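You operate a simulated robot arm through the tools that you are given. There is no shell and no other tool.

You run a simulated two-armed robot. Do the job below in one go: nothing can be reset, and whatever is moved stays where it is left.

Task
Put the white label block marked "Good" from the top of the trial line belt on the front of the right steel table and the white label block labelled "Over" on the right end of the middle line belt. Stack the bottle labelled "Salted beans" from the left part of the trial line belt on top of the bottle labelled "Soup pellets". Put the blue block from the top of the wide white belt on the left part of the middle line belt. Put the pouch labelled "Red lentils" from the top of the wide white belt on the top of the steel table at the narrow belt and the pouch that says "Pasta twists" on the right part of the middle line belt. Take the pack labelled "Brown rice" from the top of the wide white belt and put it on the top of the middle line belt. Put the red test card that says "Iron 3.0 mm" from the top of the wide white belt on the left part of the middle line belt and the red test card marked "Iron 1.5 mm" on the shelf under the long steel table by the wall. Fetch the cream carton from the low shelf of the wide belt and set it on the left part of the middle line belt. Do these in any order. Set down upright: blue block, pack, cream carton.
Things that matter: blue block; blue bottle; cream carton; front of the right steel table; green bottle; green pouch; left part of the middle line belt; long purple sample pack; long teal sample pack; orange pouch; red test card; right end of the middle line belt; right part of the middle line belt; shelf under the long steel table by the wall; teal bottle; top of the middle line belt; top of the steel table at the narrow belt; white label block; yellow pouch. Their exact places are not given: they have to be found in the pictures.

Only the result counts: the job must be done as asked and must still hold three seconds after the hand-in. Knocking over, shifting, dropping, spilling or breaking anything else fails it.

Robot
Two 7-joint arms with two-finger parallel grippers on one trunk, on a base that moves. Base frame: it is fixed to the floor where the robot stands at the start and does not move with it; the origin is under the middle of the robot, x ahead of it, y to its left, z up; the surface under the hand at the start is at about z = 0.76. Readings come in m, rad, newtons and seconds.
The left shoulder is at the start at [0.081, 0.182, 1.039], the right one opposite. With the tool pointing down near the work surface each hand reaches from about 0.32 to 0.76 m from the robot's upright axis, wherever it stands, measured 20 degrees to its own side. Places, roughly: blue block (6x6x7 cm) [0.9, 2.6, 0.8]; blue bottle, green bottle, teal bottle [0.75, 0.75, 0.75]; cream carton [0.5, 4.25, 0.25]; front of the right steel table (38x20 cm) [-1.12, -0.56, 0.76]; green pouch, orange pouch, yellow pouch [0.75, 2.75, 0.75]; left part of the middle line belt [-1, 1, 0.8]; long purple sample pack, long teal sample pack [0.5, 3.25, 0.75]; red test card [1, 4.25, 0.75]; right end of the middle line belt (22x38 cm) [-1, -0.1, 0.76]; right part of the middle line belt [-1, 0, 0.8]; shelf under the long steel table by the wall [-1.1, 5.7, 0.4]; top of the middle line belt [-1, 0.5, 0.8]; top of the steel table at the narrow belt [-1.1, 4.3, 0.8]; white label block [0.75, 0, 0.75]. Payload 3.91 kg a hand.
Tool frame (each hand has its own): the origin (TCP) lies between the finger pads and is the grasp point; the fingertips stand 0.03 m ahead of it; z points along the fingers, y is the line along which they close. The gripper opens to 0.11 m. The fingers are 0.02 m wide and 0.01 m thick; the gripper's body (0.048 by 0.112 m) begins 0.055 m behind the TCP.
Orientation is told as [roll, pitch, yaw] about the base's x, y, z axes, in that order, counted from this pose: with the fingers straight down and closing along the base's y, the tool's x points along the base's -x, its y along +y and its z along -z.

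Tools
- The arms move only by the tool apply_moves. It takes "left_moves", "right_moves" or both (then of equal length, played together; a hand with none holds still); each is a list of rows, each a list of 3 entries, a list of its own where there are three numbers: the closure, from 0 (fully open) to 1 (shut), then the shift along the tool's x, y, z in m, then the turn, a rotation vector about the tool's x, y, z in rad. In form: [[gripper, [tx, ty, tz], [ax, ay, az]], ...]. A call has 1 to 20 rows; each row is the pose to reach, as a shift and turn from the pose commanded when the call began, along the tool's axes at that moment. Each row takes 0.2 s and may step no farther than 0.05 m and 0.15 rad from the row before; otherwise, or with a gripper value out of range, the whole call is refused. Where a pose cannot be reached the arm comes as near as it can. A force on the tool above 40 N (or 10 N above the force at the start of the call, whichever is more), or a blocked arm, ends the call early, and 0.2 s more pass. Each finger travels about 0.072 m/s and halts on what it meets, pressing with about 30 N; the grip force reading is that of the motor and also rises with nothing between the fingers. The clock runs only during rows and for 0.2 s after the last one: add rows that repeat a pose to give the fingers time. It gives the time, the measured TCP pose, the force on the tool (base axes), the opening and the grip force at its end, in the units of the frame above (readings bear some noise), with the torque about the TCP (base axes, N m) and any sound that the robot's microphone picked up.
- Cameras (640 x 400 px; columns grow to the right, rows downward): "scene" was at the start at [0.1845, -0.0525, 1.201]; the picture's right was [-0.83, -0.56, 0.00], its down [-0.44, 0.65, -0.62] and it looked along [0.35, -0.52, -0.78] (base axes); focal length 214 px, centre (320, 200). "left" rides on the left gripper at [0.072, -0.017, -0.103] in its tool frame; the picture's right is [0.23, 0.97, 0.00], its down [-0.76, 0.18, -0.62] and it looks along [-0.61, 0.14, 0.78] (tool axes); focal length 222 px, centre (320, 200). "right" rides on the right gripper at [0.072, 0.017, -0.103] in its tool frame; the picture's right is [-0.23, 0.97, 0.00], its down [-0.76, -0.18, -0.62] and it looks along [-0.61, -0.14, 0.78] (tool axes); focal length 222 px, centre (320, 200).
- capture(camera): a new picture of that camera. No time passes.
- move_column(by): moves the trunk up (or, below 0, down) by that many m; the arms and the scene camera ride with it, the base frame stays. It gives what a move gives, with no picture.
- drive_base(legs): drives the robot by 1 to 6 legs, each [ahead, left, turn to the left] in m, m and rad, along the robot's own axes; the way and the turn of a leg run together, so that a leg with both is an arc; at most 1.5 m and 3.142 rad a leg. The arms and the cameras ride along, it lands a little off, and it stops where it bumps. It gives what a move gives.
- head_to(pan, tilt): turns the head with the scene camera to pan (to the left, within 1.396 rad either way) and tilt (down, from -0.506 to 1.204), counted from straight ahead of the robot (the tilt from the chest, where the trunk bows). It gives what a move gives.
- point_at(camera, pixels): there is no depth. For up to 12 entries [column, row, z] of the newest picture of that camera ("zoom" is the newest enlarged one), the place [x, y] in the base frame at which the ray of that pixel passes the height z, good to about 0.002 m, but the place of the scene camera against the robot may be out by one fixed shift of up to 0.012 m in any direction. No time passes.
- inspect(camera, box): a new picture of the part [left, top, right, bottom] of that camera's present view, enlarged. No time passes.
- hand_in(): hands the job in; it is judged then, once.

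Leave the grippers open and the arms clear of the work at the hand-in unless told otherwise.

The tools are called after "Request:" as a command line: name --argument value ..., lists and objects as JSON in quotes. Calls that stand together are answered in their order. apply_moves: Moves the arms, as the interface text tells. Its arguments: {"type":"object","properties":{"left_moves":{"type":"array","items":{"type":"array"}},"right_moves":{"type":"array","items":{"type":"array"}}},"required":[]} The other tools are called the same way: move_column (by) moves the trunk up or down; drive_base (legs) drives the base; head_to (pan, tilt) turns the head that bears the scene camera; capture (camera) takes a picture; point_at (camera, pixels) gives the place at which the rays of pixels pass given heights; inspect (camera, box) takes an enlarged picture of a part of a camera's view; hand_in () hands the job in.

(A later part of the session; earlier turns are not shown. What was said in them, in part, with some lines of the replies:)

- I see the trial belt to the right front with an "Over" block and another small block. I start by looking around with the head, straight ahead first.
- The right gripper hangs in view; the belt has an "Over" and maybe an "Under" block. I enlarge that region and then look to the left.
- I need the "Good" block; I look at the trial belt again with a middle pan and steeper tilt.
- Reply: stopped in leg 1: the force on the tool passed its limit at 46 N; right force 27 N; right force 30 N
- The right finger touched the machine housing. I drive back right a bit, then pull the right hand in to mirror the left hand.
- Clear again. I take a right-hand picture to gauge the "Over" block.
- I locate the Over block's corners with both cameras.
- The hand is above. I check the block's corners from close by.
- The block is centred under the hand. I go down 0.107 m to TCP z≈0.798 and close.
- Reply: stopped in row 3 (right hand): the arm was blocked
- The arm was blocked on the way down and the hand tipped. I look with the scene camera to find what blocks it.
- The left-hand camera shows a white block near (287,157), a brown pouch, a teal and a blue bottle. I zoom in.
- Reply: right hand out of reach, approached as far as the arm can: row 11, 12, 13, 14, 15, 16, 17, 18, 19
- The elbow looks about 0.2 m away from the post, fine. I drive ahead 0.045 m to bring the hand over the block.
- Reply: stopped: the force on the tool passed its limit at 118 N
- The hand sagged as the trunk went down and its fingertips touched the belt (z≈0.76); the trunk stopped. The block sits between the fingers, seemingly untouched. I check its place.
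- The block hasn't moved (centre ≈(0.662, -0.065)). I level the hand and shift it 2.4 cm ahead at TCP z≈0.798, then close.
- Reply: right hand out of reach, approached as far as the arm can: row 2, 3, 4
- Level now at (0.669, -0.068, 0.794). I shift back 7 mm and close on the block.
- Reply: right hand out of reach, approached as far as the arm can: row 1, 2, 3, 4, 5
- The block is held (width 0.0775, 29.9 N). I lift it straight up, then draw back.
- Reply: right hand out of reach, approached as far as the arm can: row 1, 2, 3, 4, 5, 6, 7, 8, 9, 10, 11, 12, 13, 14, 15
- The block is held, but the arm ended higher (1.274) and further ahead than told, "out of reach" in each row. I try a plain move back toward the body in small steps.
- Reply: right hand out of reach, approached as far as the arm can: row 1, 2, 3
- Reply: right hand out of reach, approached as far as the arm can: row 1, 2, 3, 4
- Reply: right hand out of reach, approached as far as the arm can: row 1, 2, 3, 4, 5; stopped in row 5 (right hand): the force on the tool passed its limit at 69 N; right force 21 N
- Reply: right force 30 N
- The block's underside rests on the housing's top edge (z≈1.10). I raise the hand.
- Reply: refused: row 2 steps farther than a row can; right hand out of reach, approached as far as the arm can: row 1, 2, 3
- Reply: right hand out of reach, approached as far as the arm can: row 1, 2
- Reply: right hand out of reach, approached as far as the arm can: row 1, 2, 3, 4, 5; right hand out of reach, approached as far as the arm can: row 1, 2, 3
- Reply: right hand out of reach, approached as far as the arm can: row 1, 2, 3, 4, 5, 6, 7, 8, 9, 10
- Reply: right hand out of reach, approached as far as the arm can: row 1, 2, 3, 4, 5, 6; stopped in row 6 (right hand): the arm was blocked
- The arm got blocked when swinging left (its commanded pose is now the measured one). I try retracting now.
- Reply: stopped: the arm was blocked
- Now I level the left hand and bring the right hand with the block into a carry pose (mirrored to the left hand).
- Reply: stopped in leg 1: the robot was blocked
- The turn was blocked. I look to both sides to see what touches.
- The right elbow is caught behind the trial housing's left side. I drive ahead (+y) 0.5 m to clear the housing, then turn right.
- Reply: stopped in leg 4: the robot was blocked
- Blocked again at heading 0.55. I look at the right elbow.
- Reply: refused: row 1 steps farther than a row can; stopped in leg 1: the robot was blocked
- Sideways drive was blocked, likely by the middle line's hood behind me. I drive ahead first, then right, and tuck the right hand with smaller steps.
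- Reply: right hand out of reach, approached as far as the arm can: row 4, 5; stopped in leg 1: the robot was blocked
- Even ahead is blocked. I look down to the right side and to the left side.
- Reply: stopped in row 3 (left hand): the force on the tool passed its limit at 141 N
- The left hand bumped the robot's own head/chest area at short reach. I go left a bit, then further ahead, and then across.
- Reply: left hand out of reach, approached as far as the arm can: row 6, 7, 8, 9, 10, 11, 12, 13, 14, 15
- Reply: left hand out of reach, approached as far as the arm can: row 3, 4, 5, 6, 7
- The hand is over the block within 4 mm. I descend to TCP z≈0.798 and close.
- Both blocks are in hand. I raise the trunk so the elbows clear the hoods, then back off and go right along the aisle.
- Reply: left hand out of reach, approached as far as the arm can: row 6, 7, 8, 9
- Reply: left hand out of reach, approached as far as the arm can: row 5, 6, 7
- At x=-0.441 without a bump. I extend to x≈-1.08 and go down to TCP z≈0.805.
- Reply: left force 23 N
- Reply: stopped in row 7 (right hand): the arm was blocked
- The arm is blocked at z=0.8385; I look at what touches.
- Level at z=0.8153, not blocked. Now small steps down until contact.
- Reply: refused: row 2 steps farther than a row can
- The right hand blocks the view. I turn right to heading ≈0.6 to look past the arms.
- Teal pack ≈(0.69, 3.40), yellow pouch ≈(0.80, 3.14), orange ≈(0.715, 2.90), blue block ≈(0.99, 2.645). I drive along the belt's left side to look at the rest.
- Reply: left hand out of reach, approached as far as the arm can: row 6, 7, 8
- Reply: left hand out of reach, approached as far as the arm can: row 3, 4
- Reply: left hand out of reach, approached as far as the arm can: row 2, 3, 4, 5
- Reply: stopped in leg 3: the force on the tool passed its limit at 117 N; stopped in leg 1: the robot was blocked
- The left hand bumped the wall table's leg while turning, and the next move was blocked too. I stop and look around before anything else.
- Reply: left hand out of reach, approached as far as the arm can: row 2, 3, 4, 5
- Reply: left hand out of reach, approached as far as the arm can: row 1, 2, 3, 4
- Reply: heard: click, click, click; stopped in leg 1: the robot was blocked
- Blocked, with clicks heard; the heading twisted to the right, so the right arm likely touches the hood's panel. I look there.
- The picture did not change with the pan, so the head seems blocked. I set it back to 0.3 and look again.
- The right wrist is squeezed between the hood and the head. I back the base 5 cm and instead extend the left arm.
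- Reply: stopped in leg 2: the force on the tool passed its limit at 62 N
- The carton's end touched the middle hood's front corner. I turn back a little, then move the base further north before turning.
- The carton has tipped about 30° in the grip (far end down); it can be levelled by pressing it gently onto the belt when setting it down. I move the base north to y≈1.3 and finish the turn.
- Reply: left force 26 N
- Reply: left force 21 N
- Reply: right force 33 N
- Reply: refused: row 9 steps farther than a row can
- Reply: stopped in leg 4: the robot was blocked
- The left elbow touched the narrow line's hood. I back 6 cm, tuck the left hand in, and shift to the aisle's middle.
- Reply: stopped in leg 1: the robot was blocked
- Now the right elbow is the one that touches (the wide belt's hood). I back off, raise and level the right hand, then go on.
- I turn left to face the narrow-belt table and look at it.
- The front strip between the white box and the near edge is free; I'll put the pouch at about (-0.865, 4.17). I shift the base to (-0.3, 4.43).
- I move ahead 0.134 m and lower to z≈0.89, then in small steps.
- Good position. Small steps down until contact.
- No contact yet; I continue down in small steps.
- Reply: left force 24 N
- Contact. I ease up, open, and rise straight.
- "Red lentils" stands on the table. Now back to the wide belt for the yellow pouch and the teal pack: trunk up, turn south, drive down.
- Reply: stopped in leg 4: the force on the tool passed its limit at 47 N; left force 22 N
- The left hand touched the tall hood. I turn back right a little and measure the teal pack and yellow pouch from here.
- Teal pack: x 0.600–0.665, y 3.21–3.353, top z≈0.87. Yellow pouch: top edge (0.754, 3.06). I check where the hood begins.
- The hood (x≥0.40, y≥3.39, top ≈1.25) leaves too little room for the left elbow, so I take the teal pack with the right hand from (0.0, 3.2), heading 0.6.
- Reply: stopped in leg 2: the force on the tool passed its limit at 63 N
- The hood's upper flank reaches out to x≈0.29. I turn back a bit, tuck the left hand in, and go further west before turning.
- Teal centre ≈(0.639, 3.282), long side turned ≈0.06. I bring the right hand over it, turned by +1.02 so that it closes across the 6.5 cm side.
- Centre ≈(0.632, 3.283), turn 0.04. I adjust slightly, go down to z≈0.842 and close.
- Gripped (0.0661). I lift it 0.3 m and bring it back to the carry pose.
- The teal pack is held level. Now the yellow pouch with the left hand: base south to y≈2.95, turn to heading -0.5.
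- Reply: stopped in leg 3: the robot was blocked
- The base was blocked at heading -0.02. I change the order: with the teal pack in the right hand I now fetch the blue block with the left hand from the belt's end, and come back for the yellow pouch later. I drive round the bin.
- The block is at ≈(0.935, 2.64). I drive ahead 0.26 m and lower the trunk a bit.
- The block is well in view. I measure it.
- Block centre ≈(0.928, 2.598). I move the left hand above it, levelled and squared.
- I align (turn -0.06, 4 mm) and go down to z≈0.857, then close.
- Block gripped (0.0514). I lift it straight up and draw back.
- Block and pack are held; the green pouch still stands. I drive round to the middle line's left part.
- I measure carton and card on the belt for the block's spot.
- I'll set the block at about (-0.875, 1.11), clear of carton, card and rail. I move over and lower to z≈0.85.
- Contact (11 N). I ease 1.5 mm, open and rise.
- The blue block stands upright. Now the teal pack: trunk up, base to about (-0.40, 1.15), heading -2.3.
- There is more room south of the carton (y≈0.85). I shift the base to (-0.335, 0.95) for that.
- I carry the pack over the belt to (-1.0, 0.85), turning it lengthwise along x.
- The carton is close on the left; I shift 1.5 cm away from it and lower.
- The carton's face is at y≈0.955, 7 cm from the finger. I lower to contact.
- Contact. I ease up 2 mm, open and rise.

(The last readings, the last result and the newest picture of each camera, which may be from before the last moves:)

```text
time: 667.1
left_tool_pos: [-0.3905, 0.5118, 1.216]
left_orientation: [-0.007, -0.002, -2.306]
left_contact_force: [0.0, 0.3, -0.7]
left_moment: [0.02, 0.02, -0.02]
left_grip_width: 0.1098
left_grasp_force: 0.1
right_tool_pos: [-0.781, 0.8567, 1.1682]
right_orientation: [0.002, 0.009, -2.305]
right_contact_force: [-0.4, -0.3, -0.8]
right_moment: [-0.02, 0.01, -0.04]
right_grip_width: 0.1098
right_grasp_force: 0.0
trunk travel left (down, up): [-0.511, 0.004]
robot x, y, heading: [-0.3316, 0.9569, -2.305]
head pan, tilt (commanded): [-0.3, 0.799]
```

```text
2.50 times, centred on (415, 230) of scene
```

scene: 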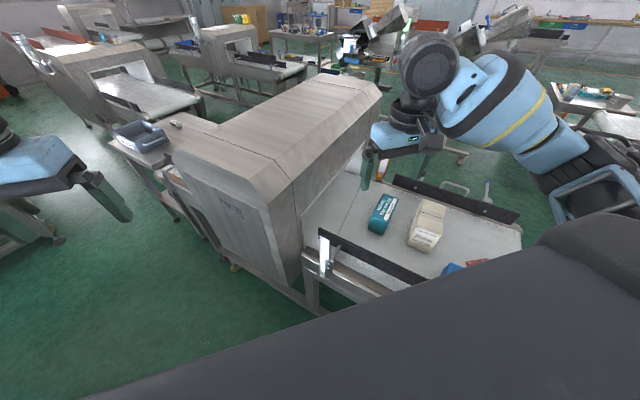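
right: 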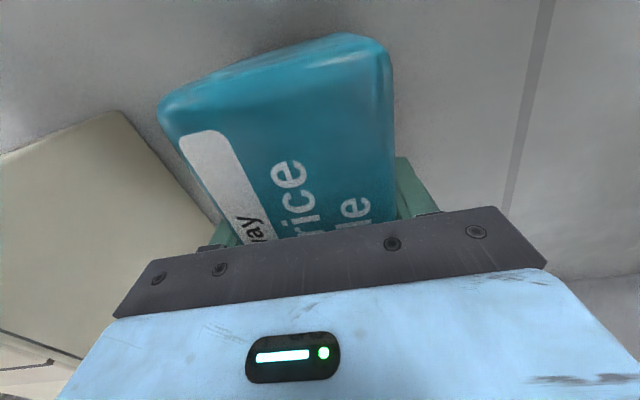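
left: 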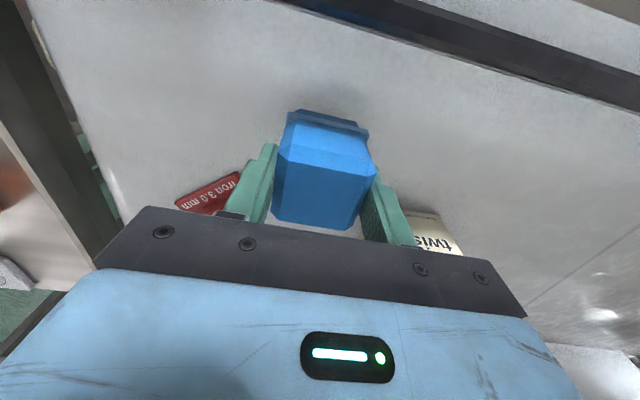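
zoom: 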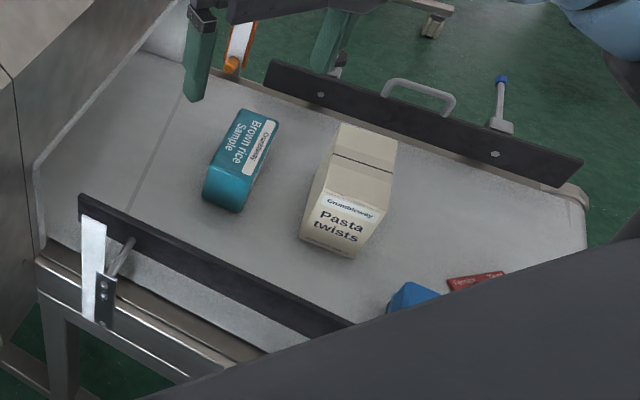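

"Brown rice" is on the belt, upright. Last: the yellow pouch. I raise the right hand a little, back off, turn north and drive up to the wide belt.

Request:
apply_moves --right_moves '[[0, [0, 0, -0.03], [0, 0, 0]], [0, [0, 0, -0.05], [0, 0, 0]]]'

Request:
drive_base --legs '[[-0.12, 0.134, 0], [0, 0, -0.8], [0, 0, -0.8], [0, 0, -0.8], [1.0, 0, 0]]'

Request:
drive_base --legs '[[0.6, 0.07, 0], [0.55, 0.05, 0]]'

```text
time: 667.7
left_tool_pos: [-0.3925, 0.5129, 1.2164]
left_orientation: [-0.008, 0.0, -2.305]
left_contact_force: [0.2, -0.2, -0.5]
left_moment: [0.0, -0.04, -0.02]
left_grip_width: 0.1102
left_grasp_force: 0.1
right_tool_pos: [-0.7813, 0.8573, 1.2165]
right_orientation: [0.002, 0.009, -2.309]
right_contact_force: [0.4, -0.7, 0.7]
right_moment: [-0.04, 0.01, 0.0]
right_grip_width: 0.1098
right_grasp_force: 0.1
trunk travel left (down, up): [-0.511, 0.004]
robot x, y, heading: [-0.3294, 0.9555, -2.305]
head pan, tilt (commanded): [-0.3, 0.799]
```

```text
time: 680.4
left_tool_pos: [-0.4292, 2.2995, 1.2164]
left_orientation: [-0.008, 0.002, 1.586]
left_contact_force: [-0.3, 0.4, 0.4]
left_moment: [0.04, -0.03, 0.0]
left_grip_width: 0.11
left_grasp_force: 0.1
right_tool_pos: [0.0903, 2.3101, 1.2172]
right_orientation: [0.001, 0.006, 1.581]
right_contact_force: [-0.2, 0.0, 0.0]
right_moment: [-0.02, -0.01, 0.05]
right_grip_width: 0.1098
right_grasp_force: 0.1
trunk travel left (down, up): [-0.511, 0.004]
robot x, y, heading: [-0.1713, 1.9302, 1.584]
head pan, tilt (commanded): [-0.3, 0.799]
```

```text
time: 686.6
left_tool_pos: [-0.5825, 3.4403, 1.2154]
left_orientation: [-0.006, 0.001, 1.606]
left_contact_force: [-0.3, 0.9, 0.0]
left_moment: [0.0, 0.01, 0.0]
left_grip_width: 0.1104
left_grasp_force: 0.1
right_tool_pos: [-0.0605, 3.4632, 1.2165]
right_orientation: [-0.001, 0.007, 1.601]
right_contact_force: [0.5, 0.4, 0.3]
right_moment: [0.0, -0.01, 0.01]
right_grip_width: 0.11
right_grasp_force: 0.1
trunk travel left (down, up): [-0.511, 0.004]
robot x, y, heading: [-0.3142, 3.0745, 1.608]
head pan, tilt (commanded): [-0.3, 0.799]
```

Request:
drive_base --legs '[[0, 0, -0.5], [0, 0, -0.5], [0.31, -0.065, 0]]'

Request:
move_column --by -0.08

Request:
capture --camera "right"

Request:
head_to --pan -0.6 --tilt 0.8

Request:
capture --camera "scene"

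```text
time: 691.6
left_tool_pos: [0.1431, 3.6162, 1.2154]
left_orientation: [-0.006, -0.001, 0.596]
left_contact_force: [-0.2, 0.0, -0.2]
left_moment: [0.04, 0.0, 0.02]
left_grip_width: 0.1101
left_grasp_force: 0.0
right_tool_pos: [0.4386, 3.1881, 1.2173]
right_orientation: [-0.001, 0.007, 0.591]
right_contact_force: [0.3, -0.1, 0.3]
right_moment: [-0.02, -0.02, 0.01]
right_grip_width: 0.1103
right_grasp_force: 0.2
trunk travel left (down, up): [-0.511, 0.004]
robot x, y, heading: [-0.0278, 3.1955, 0.597]
head pan, tilt (commanded): [-0.3, 0.799]
```

```text
time: 692.8
left_tool_pos: [0.1442, 3.6169, 1.137]
left_orientation: [-0.007, -0.003, 0.595]
left_contact_force: [-0.6, -0.1, 0.4]
left_moment: [-0.01, 0.01, 0.01]
left_grip_width: 0.1098
left_grasp_force: 0.0
right_tool_pos: [0.4387, 3.188, 1.137]
right_orientation: [-0.001, 0.005, 0.593]
right_contact_force: [0.0, -0.1, 0.8]
right_moment: [-0.01, -0.01, 0.0]
right_grip_width: 0.1102
right_grasp_force: 0.1
trunk travel left (down, up): [-0.431, 0.084]
robot x, y, heading: [-0.0203, 3.1984, 0.598]
head pan, tilt (commanded): [-0.3, 0.799]
```

```text
taken
```

right: 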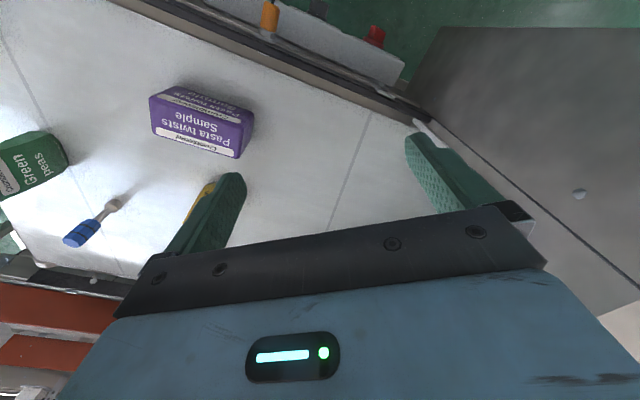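

```text
time: 693.6
left_tool_pos: [0.1435, 3.6164, 1.1358]
left_orientation: [-0.008, 0.0, 0.595]
left_contact_force: [-0.9, -0.6, -0.2]
left_moment: [0.01, 0.02, -0.04]
left_grip_width: 0.1099
left_grasp_force: 0.1
right_tool_pos: [0.4391, 3.1877, 1.1361]
right_orientation: [0.0, 0.007, 0.591]
right_contact_force: [-0.3, -0.3, 0.1]
right_moment: [0.02, -0.03, 0.0]
right_grip_width: 0.1101
right_grasp_force: 0.1
trunk travel left (down, up): [-0.431, 0.084]
robot x, y, heading: [-0.0239, 3.198, 0.593]
head pan, tilt (commanded): [-0.6, 0.799]
```

```text
taken
```

scene: 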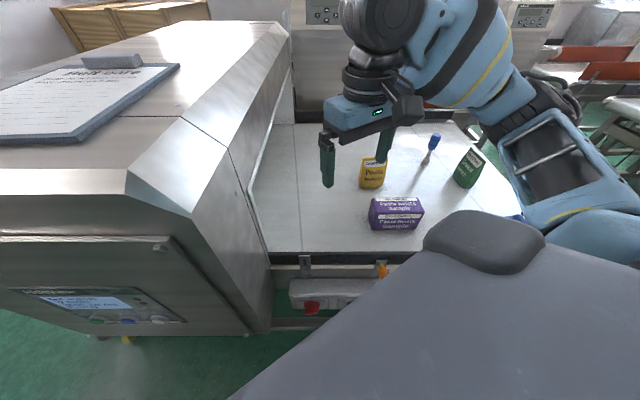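

I swing the right hand over toward the yellow pouch, turned square to it (yaw 0).

Request:
apply_moves --right_moves '[[0, [-0.013, -0.039, 0.007], [0, 0, 0.12]], [0, [-0.026, -0.078, 0.014], [0, 0, 0.24]], [0, [-0.039, -0.117, 0.021], [0, 0, 0.36]], [0, [-0.052, -0.157, 0.028], [0, 0, 0.48]], [0, [-0.0624, -0.196, 0.036], [0, 0, 0.591]], [0, [-0.0624, -0.196, 0.036], [0, 0, 0.591]]]'

Request:
capture --camera "right"

Request:
inspect --camera "right" --box '[230, 100, 410, 240]'

```text
time: 695.0
left_tool_pos: [0.1431, 3.6167, 1.1368]
left_orientation: [-0.008, 0.001, 0.595]
left_contact_force: [0.1, 1.3, -1.0]
left_moment: [0.03, 0.0, -0.04]
left_grip_width: 0.1101
left_grasp_force: 0.0
right_tool_pos: [0.6017, 3.0606, 1.0978]
right_orientation: [-0.007, 0.006, 0.0]
right_contact_force: [-0.5, 0.7, -0.6]
right_moment: [0.01, 0.02, 0.03]
right_grip_width: 0.1099
right_grasp_force: 0.1
trunk travel left (down, up): [-0.431, 0.084]
robot x, y, heading: [-0.0271, 3.1969, 0.6]
head pan, tilt (commanded): [-0.6, 0.799]
```

```text
taken
```

right: 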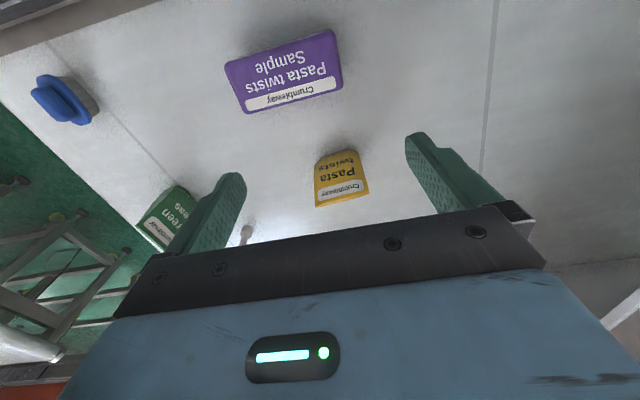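

```text
2.86 times, centred on (320, 170) of right
```

zoom: 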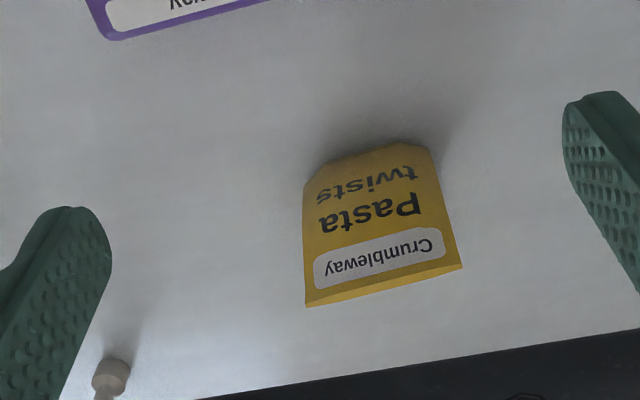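

Request:
point_at --camera "zoom" --pixels '[[306, 302, 0.92], [462, 266, 0.92], [306, 302, 0.93], [462, 266, 0.93], [322, 160, 0.8], [432, 150, 0.8], [303, 185, 0.8]]'

```text
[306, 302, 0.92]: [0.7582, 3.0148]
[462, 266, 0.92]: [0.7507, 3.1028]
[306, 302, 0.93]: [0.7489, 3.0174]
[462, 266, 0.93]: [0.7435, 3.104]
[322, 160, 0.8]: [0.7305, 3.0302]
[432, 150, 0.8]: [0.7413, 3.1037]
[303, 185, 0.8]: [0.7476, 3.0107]
```

Yellow: top edge centre ≈(0.7545, 3.059), 8.8 cm wide, turn ≈0.06. It's 3 cm beyond vertical reach, so I tilt the hand forward ≈29° and move above it.

Request:
apply_moves --right_moves '[[0, [0, 0, 0], [0, -0.1, -0.06]], [0, [0, 0, 0], [0, -0.23, -0.06]], [0, [0, 0, 0], [0, -0.36, -0.06]], [0, [0, 0, 0], [0, -0.5, -0.06]], [0, [0, 0, 0], [0, -0.5, -0.06]]]'

```text
time: 696.2
left_tool_pos: [0.1441, 3.6167, 1.1375]
left_orientation: [-0.006, 0.001, 0.595]
left_contact_force: [0.3, -0.3, -0.7]
left_moment: [0.01, -0.05, 0.01]
left_grip_width: 0.1096
left_grasp_force: 0.1
right_tool_pos: [0.6011, 3.0606, 1.1005]
right_orientation: [-0.021, -0.495, 0.068]
right_contact_force: [1.0, -0.1, -0.5]
right_moment: [0.0, 0.02, -0.02]
right_grip_width: 0.1099
right_grasp_force: 0.1
trunk travel left (down, up): [-0.431, 0.084]
robot x, y, heading: [-0.0234, 3.1969, 0.599]
head pan, tilt (commanded): [-0.6, 0.799]
```

Request:
apply_moves --right_moves '[[0, [-0.02, -0.003, 0.035], [0, 0, 0]], [0, [-0.04, -0.006, 0.075], [0, 0, 0]], [0, [-0.06, -0.009, 0.115], [0, 0, 0]], [0, [-0.0849, -0.0121, 0.1595], [0, 0, 0]], [0, [-0.0849, -0.0121, 0.1595], [0, 0, 0]]]'

Request:
capture --camera "right"

Request:
inspect --camera "right" --box '[220, 20, 430, 200]'

```text
refused: row 4 steps farther than a row can; nothing moved
```

```text
taken
```

right: 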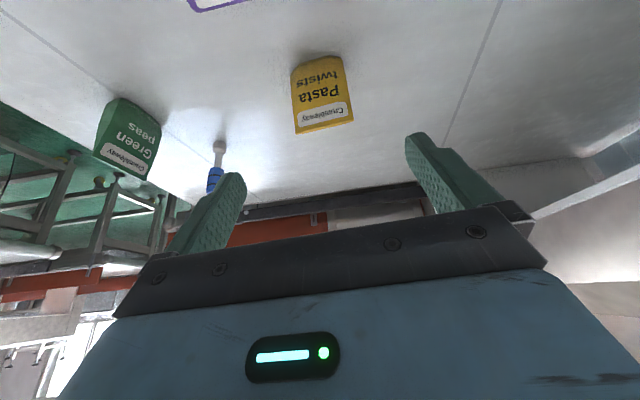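

```text
2.22 times, centred on (325, 110) of right
```

zoom: 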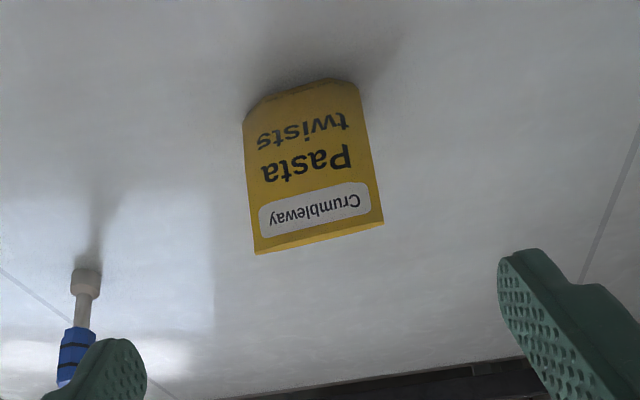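

Request:
apply_moves --right_moves '[[0, [-0.017, -0.0025, 0.032], [0, 0, 0]], [0, [-0.034, -0.005, 0.064], [0, 0, 0]], [0, [-0.051, -0.0075, 0.096], [0, 0, 0]], [0, [-0.068, -0.01, 0.128], [0, 0, 0]], [0, [-0.0849, -0.0121, 0.1595], [0, 0, 0]], [0, [-0.0849, -0.0121, 0.1595], [0, 0, 0]]]'

Request:
capture --camera "right"

Request:
inspect --camera "right" --box '[210, 50, 430, 210]'

```text
time: 697.6
left_tool_pos: [0.1434, 3.6164, 1.1358]
left_orientation: [-0.008, 0.0, 0.595]
left_contact_force: [-0.3, 0.6, -0.6]
left_moment: [-0.02, -0.05, 0.02]
left_grip_width: 0.1103
left_grasp_force: 0.0
right_tool_pos: [0.7494, 3.0552, 0.9985]
right_orientation: [-0.022, -0.495, 0.066]
right_contact_force: [0.4, -0.3, 0.7]
right_moment: [-0.02, 0.03, 0.02]
right_grip_width: 0.1098
right_grasp_force: 0.0
trunk travel left (down, up): [-0.431, 0.084]
robot x, y, heading: [-0.0238, 3.1965, 0.604]
head pan, tilt (commanded): [-0.6, 0.799]
```

```text
taken
```

right: 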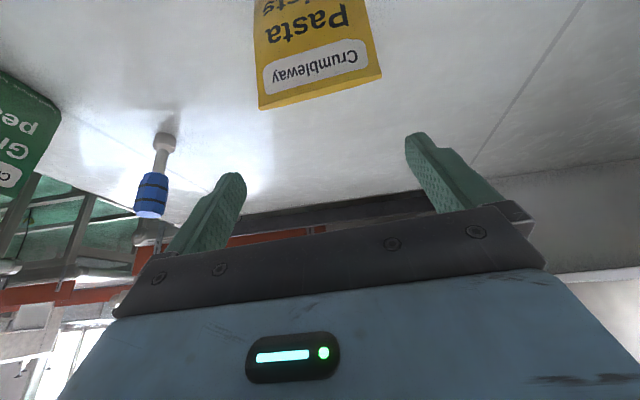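

```text
2.50 times, centred on (320, 130) of right
```

zoom: 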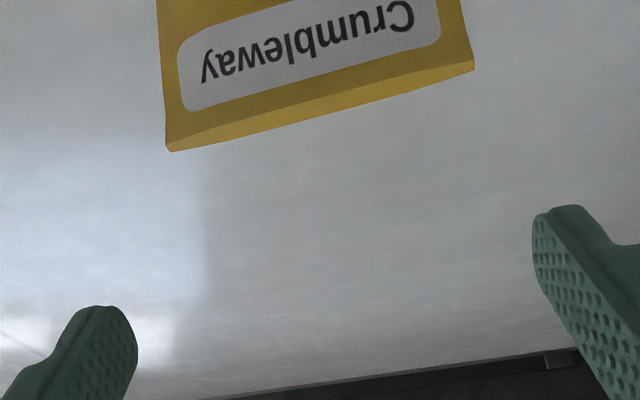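

Request:
point_at --camera "right" --pixels '[[259.2, 107, 0.92], [381.6, 75, 0.92], [259.2, 107, 0.925], [381.6, 75, 0.925]]'

```text
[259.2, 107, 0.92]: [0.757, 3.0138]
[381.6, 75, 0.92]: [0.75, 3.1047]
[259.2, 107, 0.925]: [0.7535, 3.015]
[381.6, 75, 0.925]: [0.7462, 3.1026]
```

Centred within 4 mm. I descend vertically to z≈0.873 and close.

Request:
apply_moves --right_moves '[[0, [0.012, 0.004, 0.023], [0, 0, 0]], [0, [0.024, 0.004, 0.046], [0, 0, 0]], [0, [0.036, 0.004, 0.069], [0, 0, 0]], [0, [0.048, 0.004, 0.092], [0, 0, 0]], [0, [0.0576, 0.004, 0.1115], [0, 0, 0]], [0, [0.0576, 0.004, 0.1115], [0, 0, 0]], [0.2, [0.0576, 0.004, 0.1115], [0, 0, 0]], [0.4, [0.0576, 0.004, 0.1115], [0, 0, 0]], [0.4, [0.0576, 0.004, 0.1115], [0, 0, 0]]]'

Request:
capture --camera "right"

```text
time: 699.6
left_tool_pos: [0.1436, 3.6175, 1.1352]
left_orientation: [-0.007, 0.001, 0.594]
left_contact_force: [0.7, -0.1, 0.0]
left_moment: [-0.01, -0.03, -0.04]
left_grip_width: 0.11
left_grasp_force: 0.0
right_tool_pos: [0.7501, 3.0563, 0.8739]
right_orientation: [-0.021, -0.496, 0.067]
right_contact_force: [-0.4, 1.2, 0.7]
right_moment: [0.18, -0.02, -0.02]
right_grip_width: 0.0901
right_grasp_force: 30.2
trunk travel left (down, up): [-0.431, 0.084]
robot x, y, heading: [-0.0247, 3.2, 0.597]
head pan, tilt (commanded): [-0.6, 0.799]
```

```text
taken
```

right: 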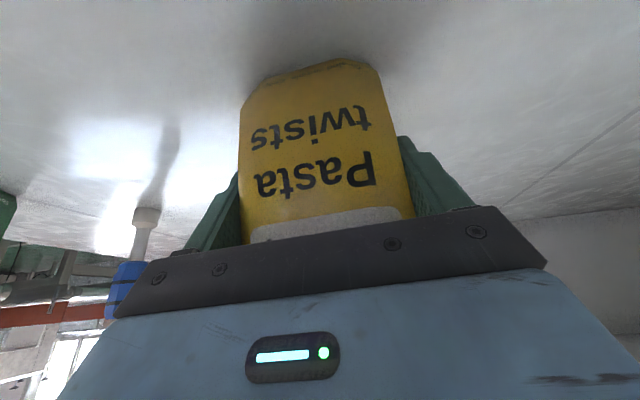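

Gripped (0.090). I lift straight up and draw back.

Request:
apply_moves --right_moves '[[0.5, [-0.012, 0, -0.022], [0, 0, 0]], [0.5, [-0.03, 0, -0.055], [0, 0, 0]], [0.5, [-0.05, 0, -0.092], [0, 0, 0]], [0.5, [-0.07, 0, -0.13], [0, 0, 0]], [0.5, [-0.09, 0, -0.167], [0, 0, 0]], [0.5, [-0.105, 0, -0.205], [0, 0, 0]], [0.5, [-0.1, 0, -0.245], [0, 0, 0]], [0.5, [-0.075, 0, -0.275], [0, 0, 0]], [0.5, [-0.045, 0, -0.3], [0, 0, 0]], [0.5, [-0.01, 0, -0.32], [0, 0, 0]], [0.5, [0.025, 0, -0.34], [0, 0, 0]], [0.5, [0.025, 0, -0.34], [0, 0, 0]]]'

Request:
capture --camera "right"

Request:
capture --camera "scene"

```text
time: 702.2
left_tool_pos: [0.1431, 3.6163, 1.137]
left_orientation: [-0.007, 0.0, 0.596]
left_contact_force: [-0.3, -0.7, 0.1]
left_moment: [-0.06, 0.0, -0.01]
left_grip_width: 0.1099
left_grasp_force: 0.0
right_tool_pos: [0.5692, 3.0487, 1.1594]
right_orientation: [-0.02, -0.492, 0.069]
right_contact_force: [-0.3, -0.3, -1.5]
right_moment: [0.05, -0.02, 0.0]
right_grip_width: 0.0901
right_grasp_force: 29.6
trunk travel left (down, up): [-0.431, 0.084]
robot x, y, heading: [-0.0248, 3.2012, 0.594]
head pan, tilt (commanded): [-0.6, 0.799]
```

```text
taken
```

right: 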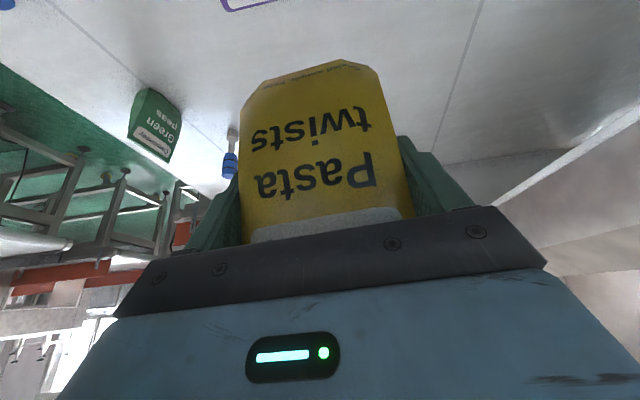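

```text
taken
```

scene: 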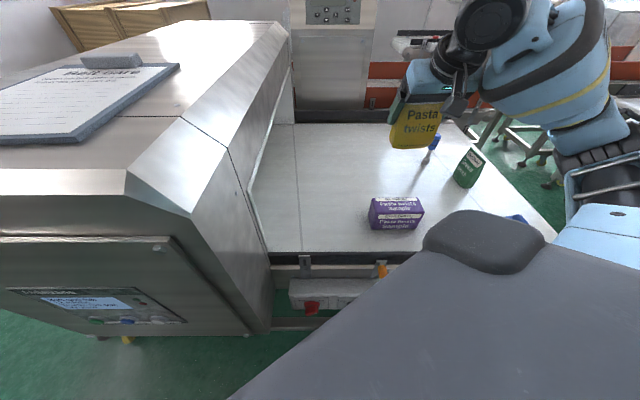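

The yellow pouch is in the right hand. I bring it to the carry pose, raise the trunk, back off and turn south.

Request:
apply_moves --right_moves '[[0.5, [0.012, 0.031, -0.016], [-0.047, 0, -0.088]], [0.5, [0.024, 0.062, -0.032], [-0.094, 0, -0.176]], [0.5, [0.036, 0.093, -0.048], [-0.141, 0, -0.264]], [0.5, [0.048, 0.124, -0.064], [-0.189, 0, -0.353]], [0.5, [0.0606, 0.1556, -0.0779], [-0.236, 0, -0.441]], [0.5, [0.0606, 0.1556, -0.0779], [-0.236, 0, -0.441]]]'

Request:
move_column --by 0.08

Request:
drive_base --legs '[[-0.26, 0.1, 0], [0, 0, -0.72], [0, 0, -0.72], [0, 0, -0.72]]'

```text
time: 703.6
left_tool_pos: [0.1429, 3.6161, 1.1355]
left_orientation: [-0.006, 0.001, 0.596]
left_contact_force: [0.3, -0.2, 0.4]
left_moment: [-0.02, 0.0, -0.01]
left_grip_width: 0.1101
left_grasp_force: 0.0
right_tool_pos: [0.472, 3.1993, 1.1968]
right_orientation: [-0.02, -0.484, 0.569]
right_contact_force: [-0.4, -0.5, -2.0]
right_moment: [0.02, -0.04, 0.01]
right_grip_width: 0.0899
right_grasp_force: 30.1
trunk travel left (down, up): [-0.431, 0.084]
robot x, y, heading: [-0.0191, 3.1978, 0.597]
head pan, tilt (commanded): [-0.6, 0.799]
```

```text
time: 704.7
left_tool_pos: [0.1444, 3.6171, 1.2137]
left_orientation: [-0.005, 0.004, 0.596]
left_contact_force: [0.8, 0.8, -0.2]
left_moment: [-0.04, 0.04, 0.0]
left_grip_width: 0.1102
left_grasp_force: 0.1
right_tool_pos: [0.4723, 3.2021, 1.2781]
right_orientation: [-0.019, -0.479, 0.568]
right_contact_force: [-0.6, 0.2, -2.4]
right_moment: [-0.01, -0.01, -0.02]
right_grip_width: 0.0901
right_grasp_force: 29.9
trunk travel left (down, up): [-0.511, 0.004]
robot x, y, heading: [-0.023, 3.1963, 0.594]
head pan, tilt (commanded): [-0.6, 0.799]
```

```text
time: 712.3
left_tool_pos: [-0.0174, 2.7759, 1.2168]
left_orientation: [-0.008, 0.001, -1.506]
left_contact_force: [0.7, 0.2, 0.6]
left_moment: [0.0, 0.03, 0.0]
left_grip_width: 0.1102
left_grasp_force: 0.1
right_tool_pos: [-0.5405, 2.7023, 1.2786]
right_orientation: [-0.019, -0.483, -1.533]
right_contact_force: [0.9, -0.6, -1.6]
right_moment: [-0.01, -0.02, 0.0]
right_grip_width: 0.0899
right_grasp_force: 30.0
trunk travel left (down, up): [-0.511, 0.004]
robot x, y, heading: [-0.2927, 3.1301, -1.505]
head pan, tilt (commanded): [-0.6, 0.799]
```

I drive south to y≈1.25, then turn to face +x and pass the narrow stretch sideways as before.

Request:
drive_base --legs '[[0.6, 0.08, -0.065], [1.27, 0, 0], [0, 0, 0.78], [0, 0, 0.79]]'

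Request:
drive_base --legs '[[0, -0.75, 0], [0, -0.85, 0]]'

```text
time: 726.1
left_tool_pos: [0.1708, 1.4764, 1.2167]
left_orientation: [-0.006, -0.001, 0.006]
left_contact_force: [0.2, 0.2, 0.0]
left_moment: [-0.01, 0.03, -0.02]
left_grip_width: 0.1104
left_grasp_force: 0.1
right_tool_pos: [0.2131, 0.9512, 1.279]
right_orientation: [-0.019, -0.483, -0.02]
right_contact_force: [-0.3, -1.0, -2.1]
right_moment: [0.04, 0.01, 0.0]
right_grip_width: 0.0899
right_grasp_force: 29.4
trunk travel left (down, up): [-0.511, 0.004]
robot x, y, heading: [-0.2002, 1.2212, 0.007]
head pan, tilt (commanded): [-0.6, 0.799]
```

```text
time: 740.8
left_tool_pos: [0.1983, -0.1422, 1.2154]
left_orientation: [-0.007, 0.001, 0.022]
left_contact_force: [0.8, 0.5, -0.1]
left_moment: [0.02, -0.01, 0.01]
left_grip_width: 0.1101
left_grasp_force: 0.1
right_tool_pos: [0.2489, -0.6676, 1.2787]
right_orientation: [-0.019, -0.483, -0.005]
right_contact_force: [0.5, 0.0, -1.5]
right_moment: [0.01, 0.0, 0.0]
right_grip_width: 0.0901
right_grasp_force: 30.0
trunk travel left (down, up): [-0.511, 0.004]
robot x, y, heading: [-0.1706, -0.4045, 0.026]
head pan, tilt (commanded): [-0.6, 0.799]
```

Request:
drive_base --legs '[[-0.03, 0.08, 0], [0, 0, 0.78], [0, 0, 0.78], [0, 0, 0.78], [0, 0, 0.775]]'

Request:
head_to --pan -0.2 --tilt 0.75

Request:
capture --camera "scene"

```text
time: 750.4
left_tool_pos: [-0.5709, -0.5805, 1.2166]
left_orientation: [-0.007, 0.001, -3.133]
left_contact_force: [0.0, 0.8, 0.1]
left_moment: [0.0, 0.01, -0.01]
left_grip_width: 0.11
left_grasp_force: 0.1
right_tool_pos: [-0.6149, -0.0549, 1.2789]
right_orientation: [-0.019, -0.485, 3.124]
right_contact_force: [-0.6, -0.2, -1.6]
right_moment: [-0.01, 0.03, -0.04]
right_grip_width: 0.0898
right_grasp_force: 30.0
trunk travel left (down, up): [-0.511, 0.004]
robot x, y, heading: [-0.2014, -0.322, -3.136]
head pan, tilt (commanded): [-0.6, 0.799]
```

```text
time: 751.2
left_tool_pos: [-0.5714, -0.5802, 1.2163]
left_orientation: [-0.007, 0.0, -3.135]
left_contact_force: [-0.4, -0.2, -0.2]
left_moment: [-0.01, 0.02, -0.02]
left_grip_width: 0.1101
left_grasp_force: 0.1
right_tool_pos: [-0.614, -0.0541, 1.2781]
right_orientation: [-0.018, -0.485, 3.123]
right_contact_force: [-0.1, -0.4, -1.8]
right_moment: [0.0, 0.02, -0.01]
right_grip_width: 0.0899
right_grasp_force: 30.2
trunk travel left (down, up): [-0.511, 0.004]
robot x, y, heading: [-0.1987, -0.3227, -3.13]
head pan, tilt (commanded): [-0.201, 0.75]
```

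```text
taken
```

scene: 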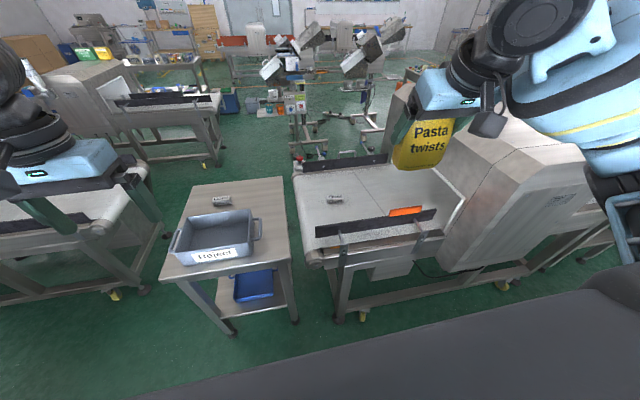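

"Good" and "Over" are in place. I measure Over, the orange piece and the rails for the pouch's spot.

Request:
inspect --camera "scene" --box '[280, 140, 480, 280]'

Request:
point_at --camera "scene" --pixels '[[328, 203, 0.757], [343, 202, 0.757], [391, 215, 0.757], [424, 214, 0.757], [317, 237, 0.757], [435, 220, 0.757], [463, 200, 0.757], [294, 172, 0.757]]'

```text
2.86 times, centred on (380, 210) of scene
```

zoom: 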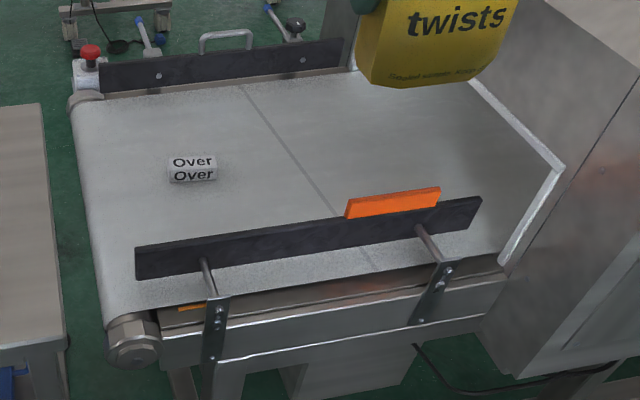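

```text
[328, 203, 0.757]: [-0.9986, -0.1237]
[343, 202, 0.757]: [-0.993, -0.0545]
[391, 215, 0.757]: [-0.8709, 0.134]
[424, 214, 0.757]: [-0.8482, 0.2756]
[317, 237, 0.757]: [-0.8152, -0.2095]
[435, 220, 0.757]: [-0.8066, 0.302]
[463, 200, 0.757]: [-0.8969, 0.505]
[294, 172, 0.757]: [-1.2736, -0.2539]
```

I drive to about (-0.36, -0.27) and then extend the right hand toward (-1.0, 0.07).

Request:
drive_base --legs '[[0.16, -0.05, 0]]'

Request:
capture --camera "right"

```text
time: 752.7
left_tool_pos: [-0.7274, -0.5325, 1.2165]
left_orientation: [-0.008, -0.003, -3.135]
left_contact_force: [0.0, 0.4, -0.6]
left_moment: [0.0, -0.01, -0.01]
left_grip_width: 0.1099
left_grasp_force: 0.0
right_tool_pos: [-0.7688, -0.0059, 1.2806]
right_orientation: [-0.022, -0.485, 3.121]
right_contact_force: [0.5, 0.5, -2.5]
right_moment: [0.01, 0.01, 0.0]
right_grip_width: 0.0898
right_grasp_force: 29.8
trunk travel left (down, up): [-0.511, 0.004]
robot x, y, heading: [-0.3544, -0.2798, -3.133]
head pan, tilt (commanded): [-0.201, 0.75]
```

```text
taken
```

right: 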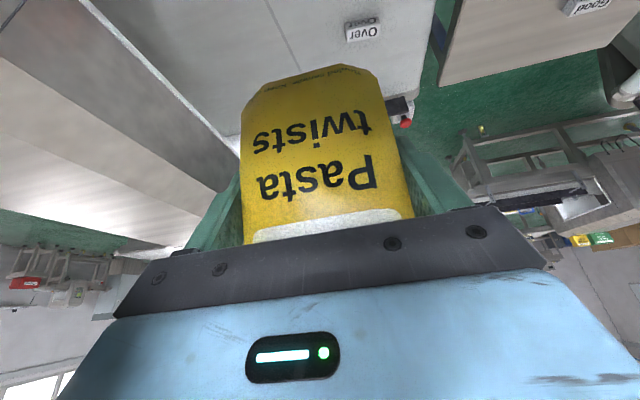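

I extend ahead at height first, then lower to TCP z≈0.90.

Request:
apply_moves --right_moves '[[0.5, [-0.027, -0.01, 0.026], [0, 0, 0]], [0.5, [-0.054, -0.02, 0.051], [0, -0.005, 0]], [0.5, [-0.081, -0.03, 0.077], [0, -0.011, 0]], [0.5, [-0.108, -0.04, 0.102], [0, -0.011, 0]], [0.5, [-0.1359, -0.05, 0.1281], [0, -0.011, 0]], [0.5, [-0.1225, -0.052, 0.168], [0, -0.011, 0]], [0.5, [-0.109, -0.054, 0.208], [0, -0.011, 0]], [0.5, [-0.0955, -0.056, 0.248], [0, -0.011, 0]], [0.5, [-0.082, -0.058, 0.288], [0, -0.011, 0]], [0.5, [-0.0685, -0.06, 0.328], [0, -0.011, 0]], [0.5, [-0.055, -0.062, 0.368], [0, -0.011, 0]], [0.5, [-0.0415, -0.064, 0.408], [0, -0.011, 0]], [0.5, [-0.0284, -0.0661, 0.4451], [0, -0.011, 0]], [0.5, [-0.0284, -0.0661, 0.4451], [0, -0.011, 0]]]'

Request:
capture --camera "right"

Request:
capture --camera "scene"

```text
time: 755.7
left_tool_pos: [-0.7268, -0.5338, 1.2174]
left_orientation: [-0.008, -0.002, -3.136]
left_contact_force: [-0.1, 0.5, 0.2]
left_moment: [0.03, -0.01, 0.02]
left_grip_width: 0.1103
left_grasp_force: 0.1
right_tool_pos: [-1.0007, 0.0719, 0.9009]
right_orientation: [-0.02, -0.495, 3.122]
right_contact_force: [0.4, -0.1, -1.5]
right_moment: [0.01, 0.0, -0.01]
right_grip_width: 0.09
right_grasp_force: 30.1
trunk travel left (down, up): [-0.511, 0.004]
robot x, y, heading: [-0.3564, -0.275, -3.134]
head pan, tilt (commanded): [-0.201, 0.75]
```

```text
taken
```

right: 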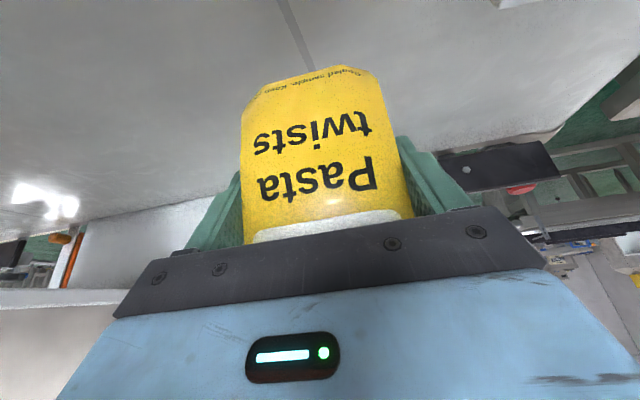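

```text
taken
```

scene: 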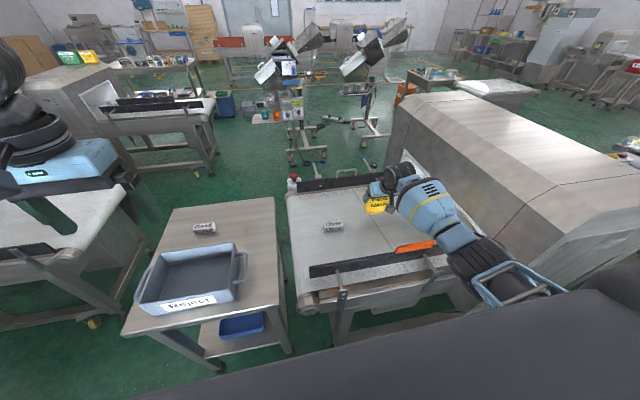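

Request:
apply_moves --right_moves '[[0.5, [0.0095, 0, 0.0176], [0, 0, 0]], [0.5, [0.019, 0, 0.0352], [0, 0, 0]], [0.5, [0.0276, 0, 0.051], [0, 0, 0]], [0.5, [0.0276, 0, 0.051], [0, 0, 0]]]'

```text
time: 756.7
left_tool_pos: [-0.7248, -0.5323, 1.2158]
left_orientation: [-0.006, 0.0, -3.135]
left_contact_force: [0.1, 0.3, 0.6]
left_moment: [-0.01, 0.01, 0.01]
left_grip_width: 0.11
left_grasp_force: 0.0
right_tool_pos: [-1.0005, 0.076, 0.8411]
right_orientation: [-0.02, -0.495, 3.121]
right_contact_force: [0.4, -0.4, -1.9]
right_moment: [0.01, 0.01, 0.0]
right_grip_width: 0.0898
right_grasp_force: 30.0
trunk travel left (down, up): [-0.511, 0.004]
robot x, y, heading: [-0.3579, -0.2756, -3.134]
head pan, tilt (commanded): [-0.201, 0.75]
```

Request:
apply_moves --right_moves '[[0.5, [0.0014, 0, 0.0026], [0, 0, 0]], [0.5, [0.0028, 0, 0.0053], [0, 0, 0]], [0.5, [0.0043, 0, 0.0079], [0, 0, 0]]]'

```text
time: 757.5
left_tool_pos: [-0.7269, -0.5335, 1.2159]
left_orientation: [-0.006, -0.002, -3.135]
left_contact_force: [-0.2, 0.4, 0.1]
left_moment: [-0.01, -0.02, 0.0]
left_grip_width: 0.1099
left_grasp_force: 0.0
right_tool_pos: [-0.9999, 0.0748, 0.8337]
right_orientation: [-0.019, -0.497, 3.121]
right_contact_force: [2.5, -0.2, 4.5]
right_moment: [-0.24, -0.22, 0.08]
right_grip_width: 0.0895
right_grasp_force: 30.5
trunk travel left (down, up): [-0.511, 0.004]
robot x, y, heading: [-0.354, -0.278, -3.131]
head pan, tilt (commanded): [-0.201, 0.75]
```

Contact (6 N change). I lower 1 mm more, open slowly, and rise straight up.

Request:
apply_moves --right_moves '[[0.5, [0.0005, 0, 0.001], [0, 0, 0]], [0.35, [0.0005, 0, 0.001], [0, 0, 0]], [0.15, [0.0005, 0, 0.001], [0, 0, 0]], [0, [0.0005, 0, 0.001], [0, 0, 0]], [0, [0.0005, 0, 0.001], [0, 0, 0]], [0, [-0.0095, 0, -0.0176], [0, 0, 0]], [0, [-0.0285, 0, -0.0528], [0, 0, 0]], [0, [-0.0475, 0, -0.088], [0, 0, 0]], [0, [-0.0665, 0, -0.123], [0, 0, 0]], [0, [-0.085, 0, -0.158], [0, 0, 0]], [0, [-0.1, 0, -0.195], [0, 0, 0]], [0, [-0.1, 0, -0.235], [0, 0, 0]], [0, [-0.085, 0, -0.27], [0, 0, 0]], [0, [-0.06, 0, -0.305], [0, 0, 0]], [0, [-0.03, 0, -0.335], [0, 0, 0]], [0, [0.0, 0, -0.365], [0, 0, 0]]]'

Request:
capture --camera "scene"

Request:
inspect --camera "scene" --box '[270, 160, 470, 320]'

```text
time: 760.9
left_tool_pos: [-0.7255, -0.5315, 1.2168]
left_orientation: [-0.005, -0.001, -3.134]
left_contact_force: [0.5, -0.1, 0.4]
left_moment: [-0.01, 0.02, -0.01]
left_grip_width: 0.1099
left_grasp_force: 0.1
right_tool_pos: [-0.828, 0.0659, 1.1518]
right_orientation: [-0.022, -0.495, 3.121]
right_contact_force: [-0.8, -0.5, 0.1]
right_moment: [-0.04, 0.02, 0.01]
right_grip_width: 0.11
right_grasp_force: 0.0
trunk travel left (down, up): [-0.511, 0.004]
robot x, y, heading: [-0.3554, -0.2777, -3.134]
head pan, tilt (commanded): [-0.201, 0.75]
```

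```text
taken
```

scene: 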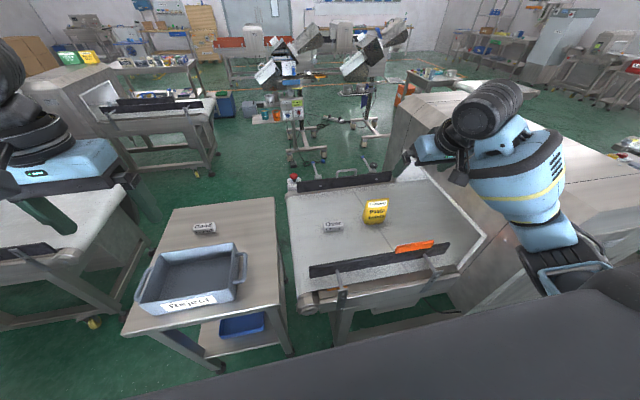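

```text
2.50 times, centred on (370, 240) of scene
```

zoom: 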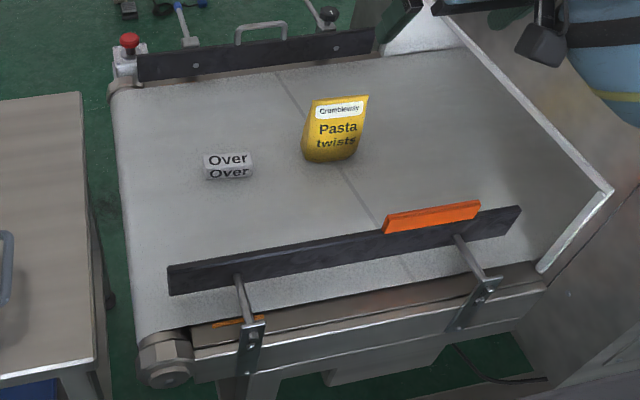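

The yellow pouch stands on the right part. I retract the right hand, back off, and turn to check the bottle stack and the rest before handing in.

Request:
apply_moves --right_moves '[[0, [0.0, 0, -0.03], [0, 0.1, 0]], [0, [0.02, 0.01, -0.055], [0, 0.22, 0]], [0, [0.045, 0.02, -0.075], [0, 0.35, 0]], [0, [0.07, 0.03, -0.09], [0, 0.495, 0]], [0, [0.07, 0.03, -0.09], [0, 0.495, 0]]]'

Request:
drive_base --legs '[[-0.16, 0.04, 0], [0, 0, -0.78], [0, 0, -0.78], [0, 0, -0.78], [0, 0, -0.78]]'

Request:
head_to --pan 0.5 --tilt 0.45

Request:
capture --camera "scene"

```text
time: 762.1
left_tool_pos: [-0.7264, -0.5326, 1.2164]
left_orientation: [-0.006, -0.001, -3.135]
left_contact_force: [-0.4, -0.2, -0.2]
left_moment: [-0.02, 0.01, -0.01]
left_grip_width: 0.11
left_grasp_force: 0.0
right_tool_pos: [-0.722, 0.0268, 1.1966]
right_orientation: [-0.017, 0.0, 3.112]
right_contact_force: [0.4, -0.6, 0.7]
right_moment: [-0.02, -0.01, 0.0]
right_grip_width: 0.1098
right_grasp_force: 0.1
trunk travel left (down, up): [-0.511, 0.004]
robot x, y, heading: [-0.3589, -0.2783, -3.132]
head pan, tilt (commanded): [-0.201, 0.75]
```

```text
time: 771.7
left_tool_pos: [0.1723, -0.0544, 1.2173]
left_orientation: [-0.007, 0.001, 0.016]
left_contact_force: [-0.8, -0.1, -0.4]
left_moment: [0.0, 0.0, 0.0]
left_grip_width: 0.11
left_grasp_force: 0.0
right_tool_pos: [0.172, -0.6166, 1.1991]
right_orientation: [-0.019, 0.0, -0.019]
right_contact_force: [-0.5, 0.0, 0.1]
right_moment: [0.01, 0.0, 0.01]
right_grip_width: 0.1098
right_grasp_force: 0.1
trunk travel left (down, up): [-0.511, 0.004]
robot x, y, heading: [-0.1969, -0.3153, 0.021]
head pan, tilt (commanded): [-0.201, 0.75]
```

```text
time: 772.8
left_tool_pos: [0.1718, -0.0543, 1.2162]
left_orientation: [-0.008, 0.001, 0.014]
left_contact_force: [0.2, 0.0, 1.0]
left_moment: [-0.05, 0.0, -0.02]
left_grip_width: 0.1098
left_grasp_force: 0.1
right_tool_pos: [0.1727, -0.6147, 1.1987]
right_orientation: [-0.018, 0.001, -0.018]
right_contact_force: [-0.1, 0.4, 0.4]
right_moment: [0.01, -0.02, 0.03]
right_grip_width: 0.1102
right_grasp_force: 0.0
trunk travel left (down, up): [-0.511, 0.004]
robot x, y, heading: [-0.1972, -0.3165, 0.021]
head pan, tilt (commanded): [0.499, 0.45]
```

```text
taken
```

scene: 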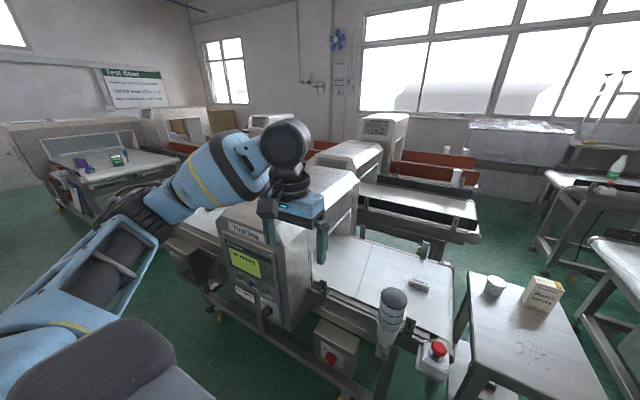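

The right side looks unchanged. I drive north to check the bottle stack.

Request:
drive_base --legs '[[0, 1.05, -0.02]]'

Request:
head_to --pan 0.0 --tilt 0.5

Request:
capture --camera "scene"

Request:
inspect --camera "scene" --box '[180, 120, 460, 280]'

```text
time: 782.3
left_tool_pos: [0.1901, 0.9715, 1.2162]
left_orientation: [-0.006, -0.001, -0.033]
left_contact_force: [0.3, -0.3, 0.8]
left_moment: [0.0, -0.04, -0.01]
left_grip_width: 0.1098
left_grasp_force: 0.1
right_tool_pos: [0.1644, 0.4119, 1.1985]
right_orientation: [-0.017, 0.001, -0.069]
right_contact_force: [0.0, -0.2, -0.2]
right_moment: [0.02, -0.01, 0.01]
right_grip_width: 0.1103
right_grasp_force: 0.0
trunk travel left (down, up): [-0.511, 0.004]
robot x, y, heading: [-0.1912, 0.7302, -0.037]
head pan, tilt (commanded): [0.499, 0.45]
```

```text
time: 783.2
left_tool_pos: [0.1905, 0.9712, 1.2167]
left_orientation: [-0.008, 0.001, -0.034]
left_contact_force: [-0.3, -0.2, -0.2]
left_moment: [-0.01, -0.02, 0.0]
left_grip_width: 0.1101
left_grasp_force: 0.1
right_tool_pos: [0.1651, 0.4121, 1.1993]
right_orientation: [-0.018, 0.0, -0.069]
right_contact_force: [-0.5, 0.4, -0.5]
right_moment: [-0.02, 0.01, -0.01]
right_grip_width: 0.1101
right_grasp_force: 0.0
trunk travel left (down, up): [-0.511, 0.004]
robot x, y, heading: [-0.1875, 0.7315, -0.033]
head pan, tilt (commanded): [0.0, 0.499]
```

```text
taken
```

scene: 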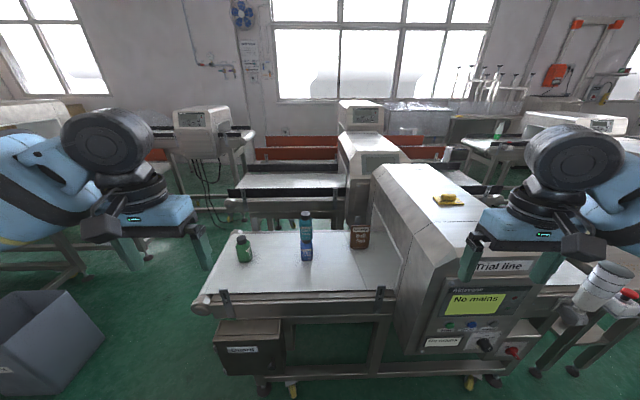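

```text
2.29 times, centred on (320, 200) of scene
```

zoom: 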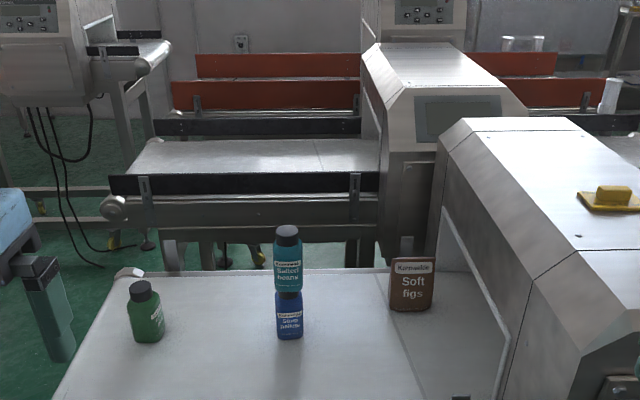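

The stack stands, and the other items I can see from here look undisturbed. Every item has been placed. Both grippers are open and the arms are clear, so I hand the job in.

Request:
hand_in

```text
The job is handed in.
```

I placed every item you asked for and handed the job in. The tool accepted it but gave no verdict, so I don't know whether it passes.

| Item | Where it is now |
|---|---|
| "Good" block | Front of the right steel table, about (-1.08, -0.61), behind the Reject tray |
| "Over" block | Right end of the middle line belt, about (-1.00, -0.10) |
| "Salted beans" bottle | Standing on top of "Soup pellets" |
| Blue block | Left part of the middle line belt, upright |
| "Red lentils" pouch | Top of the steel table at the narrow belt |
| "Pasta twists" pouch | Right part of the middle line belt, about (-1.00, 0.07) |
| "Brown rice" pack | Top of the middle line belt (left side), upright |
| "Iron 3.0 mm" card | Left part of the middle line belt |
| "Iron 1.5 mm" card | Shelf under the long steel table by the wall |
| Cream carton | Left part of the middle line belt, upright |

Just before handing in I saw "Good", "Over", the "Pasta twists" pouch and the bottle stack all standing as intended. The other items I checked only when I put them down or shortly after.

Three contacts could count against the result:
- **Long wall table:** the left hand struck one of its legs at about 117 N while turning. I saw no sign that it moved, but I could not rule out a small shift.
- **Wide belt machine:** the robot was blocked while reaching in for the carton, and I heard three clicks. The right arm was probably pressed against the machine's side panel. I saw nothing change, but I didn't check the panel itself.
- **Other bumps:** the arms also touched the signal post, the trial line housing, the middle and wide line hoods and probably the ruler on the wide belt. The carton tipped in the gripper against the middle line hood, and I levelled it as I set it down. I saw nothing displaced.
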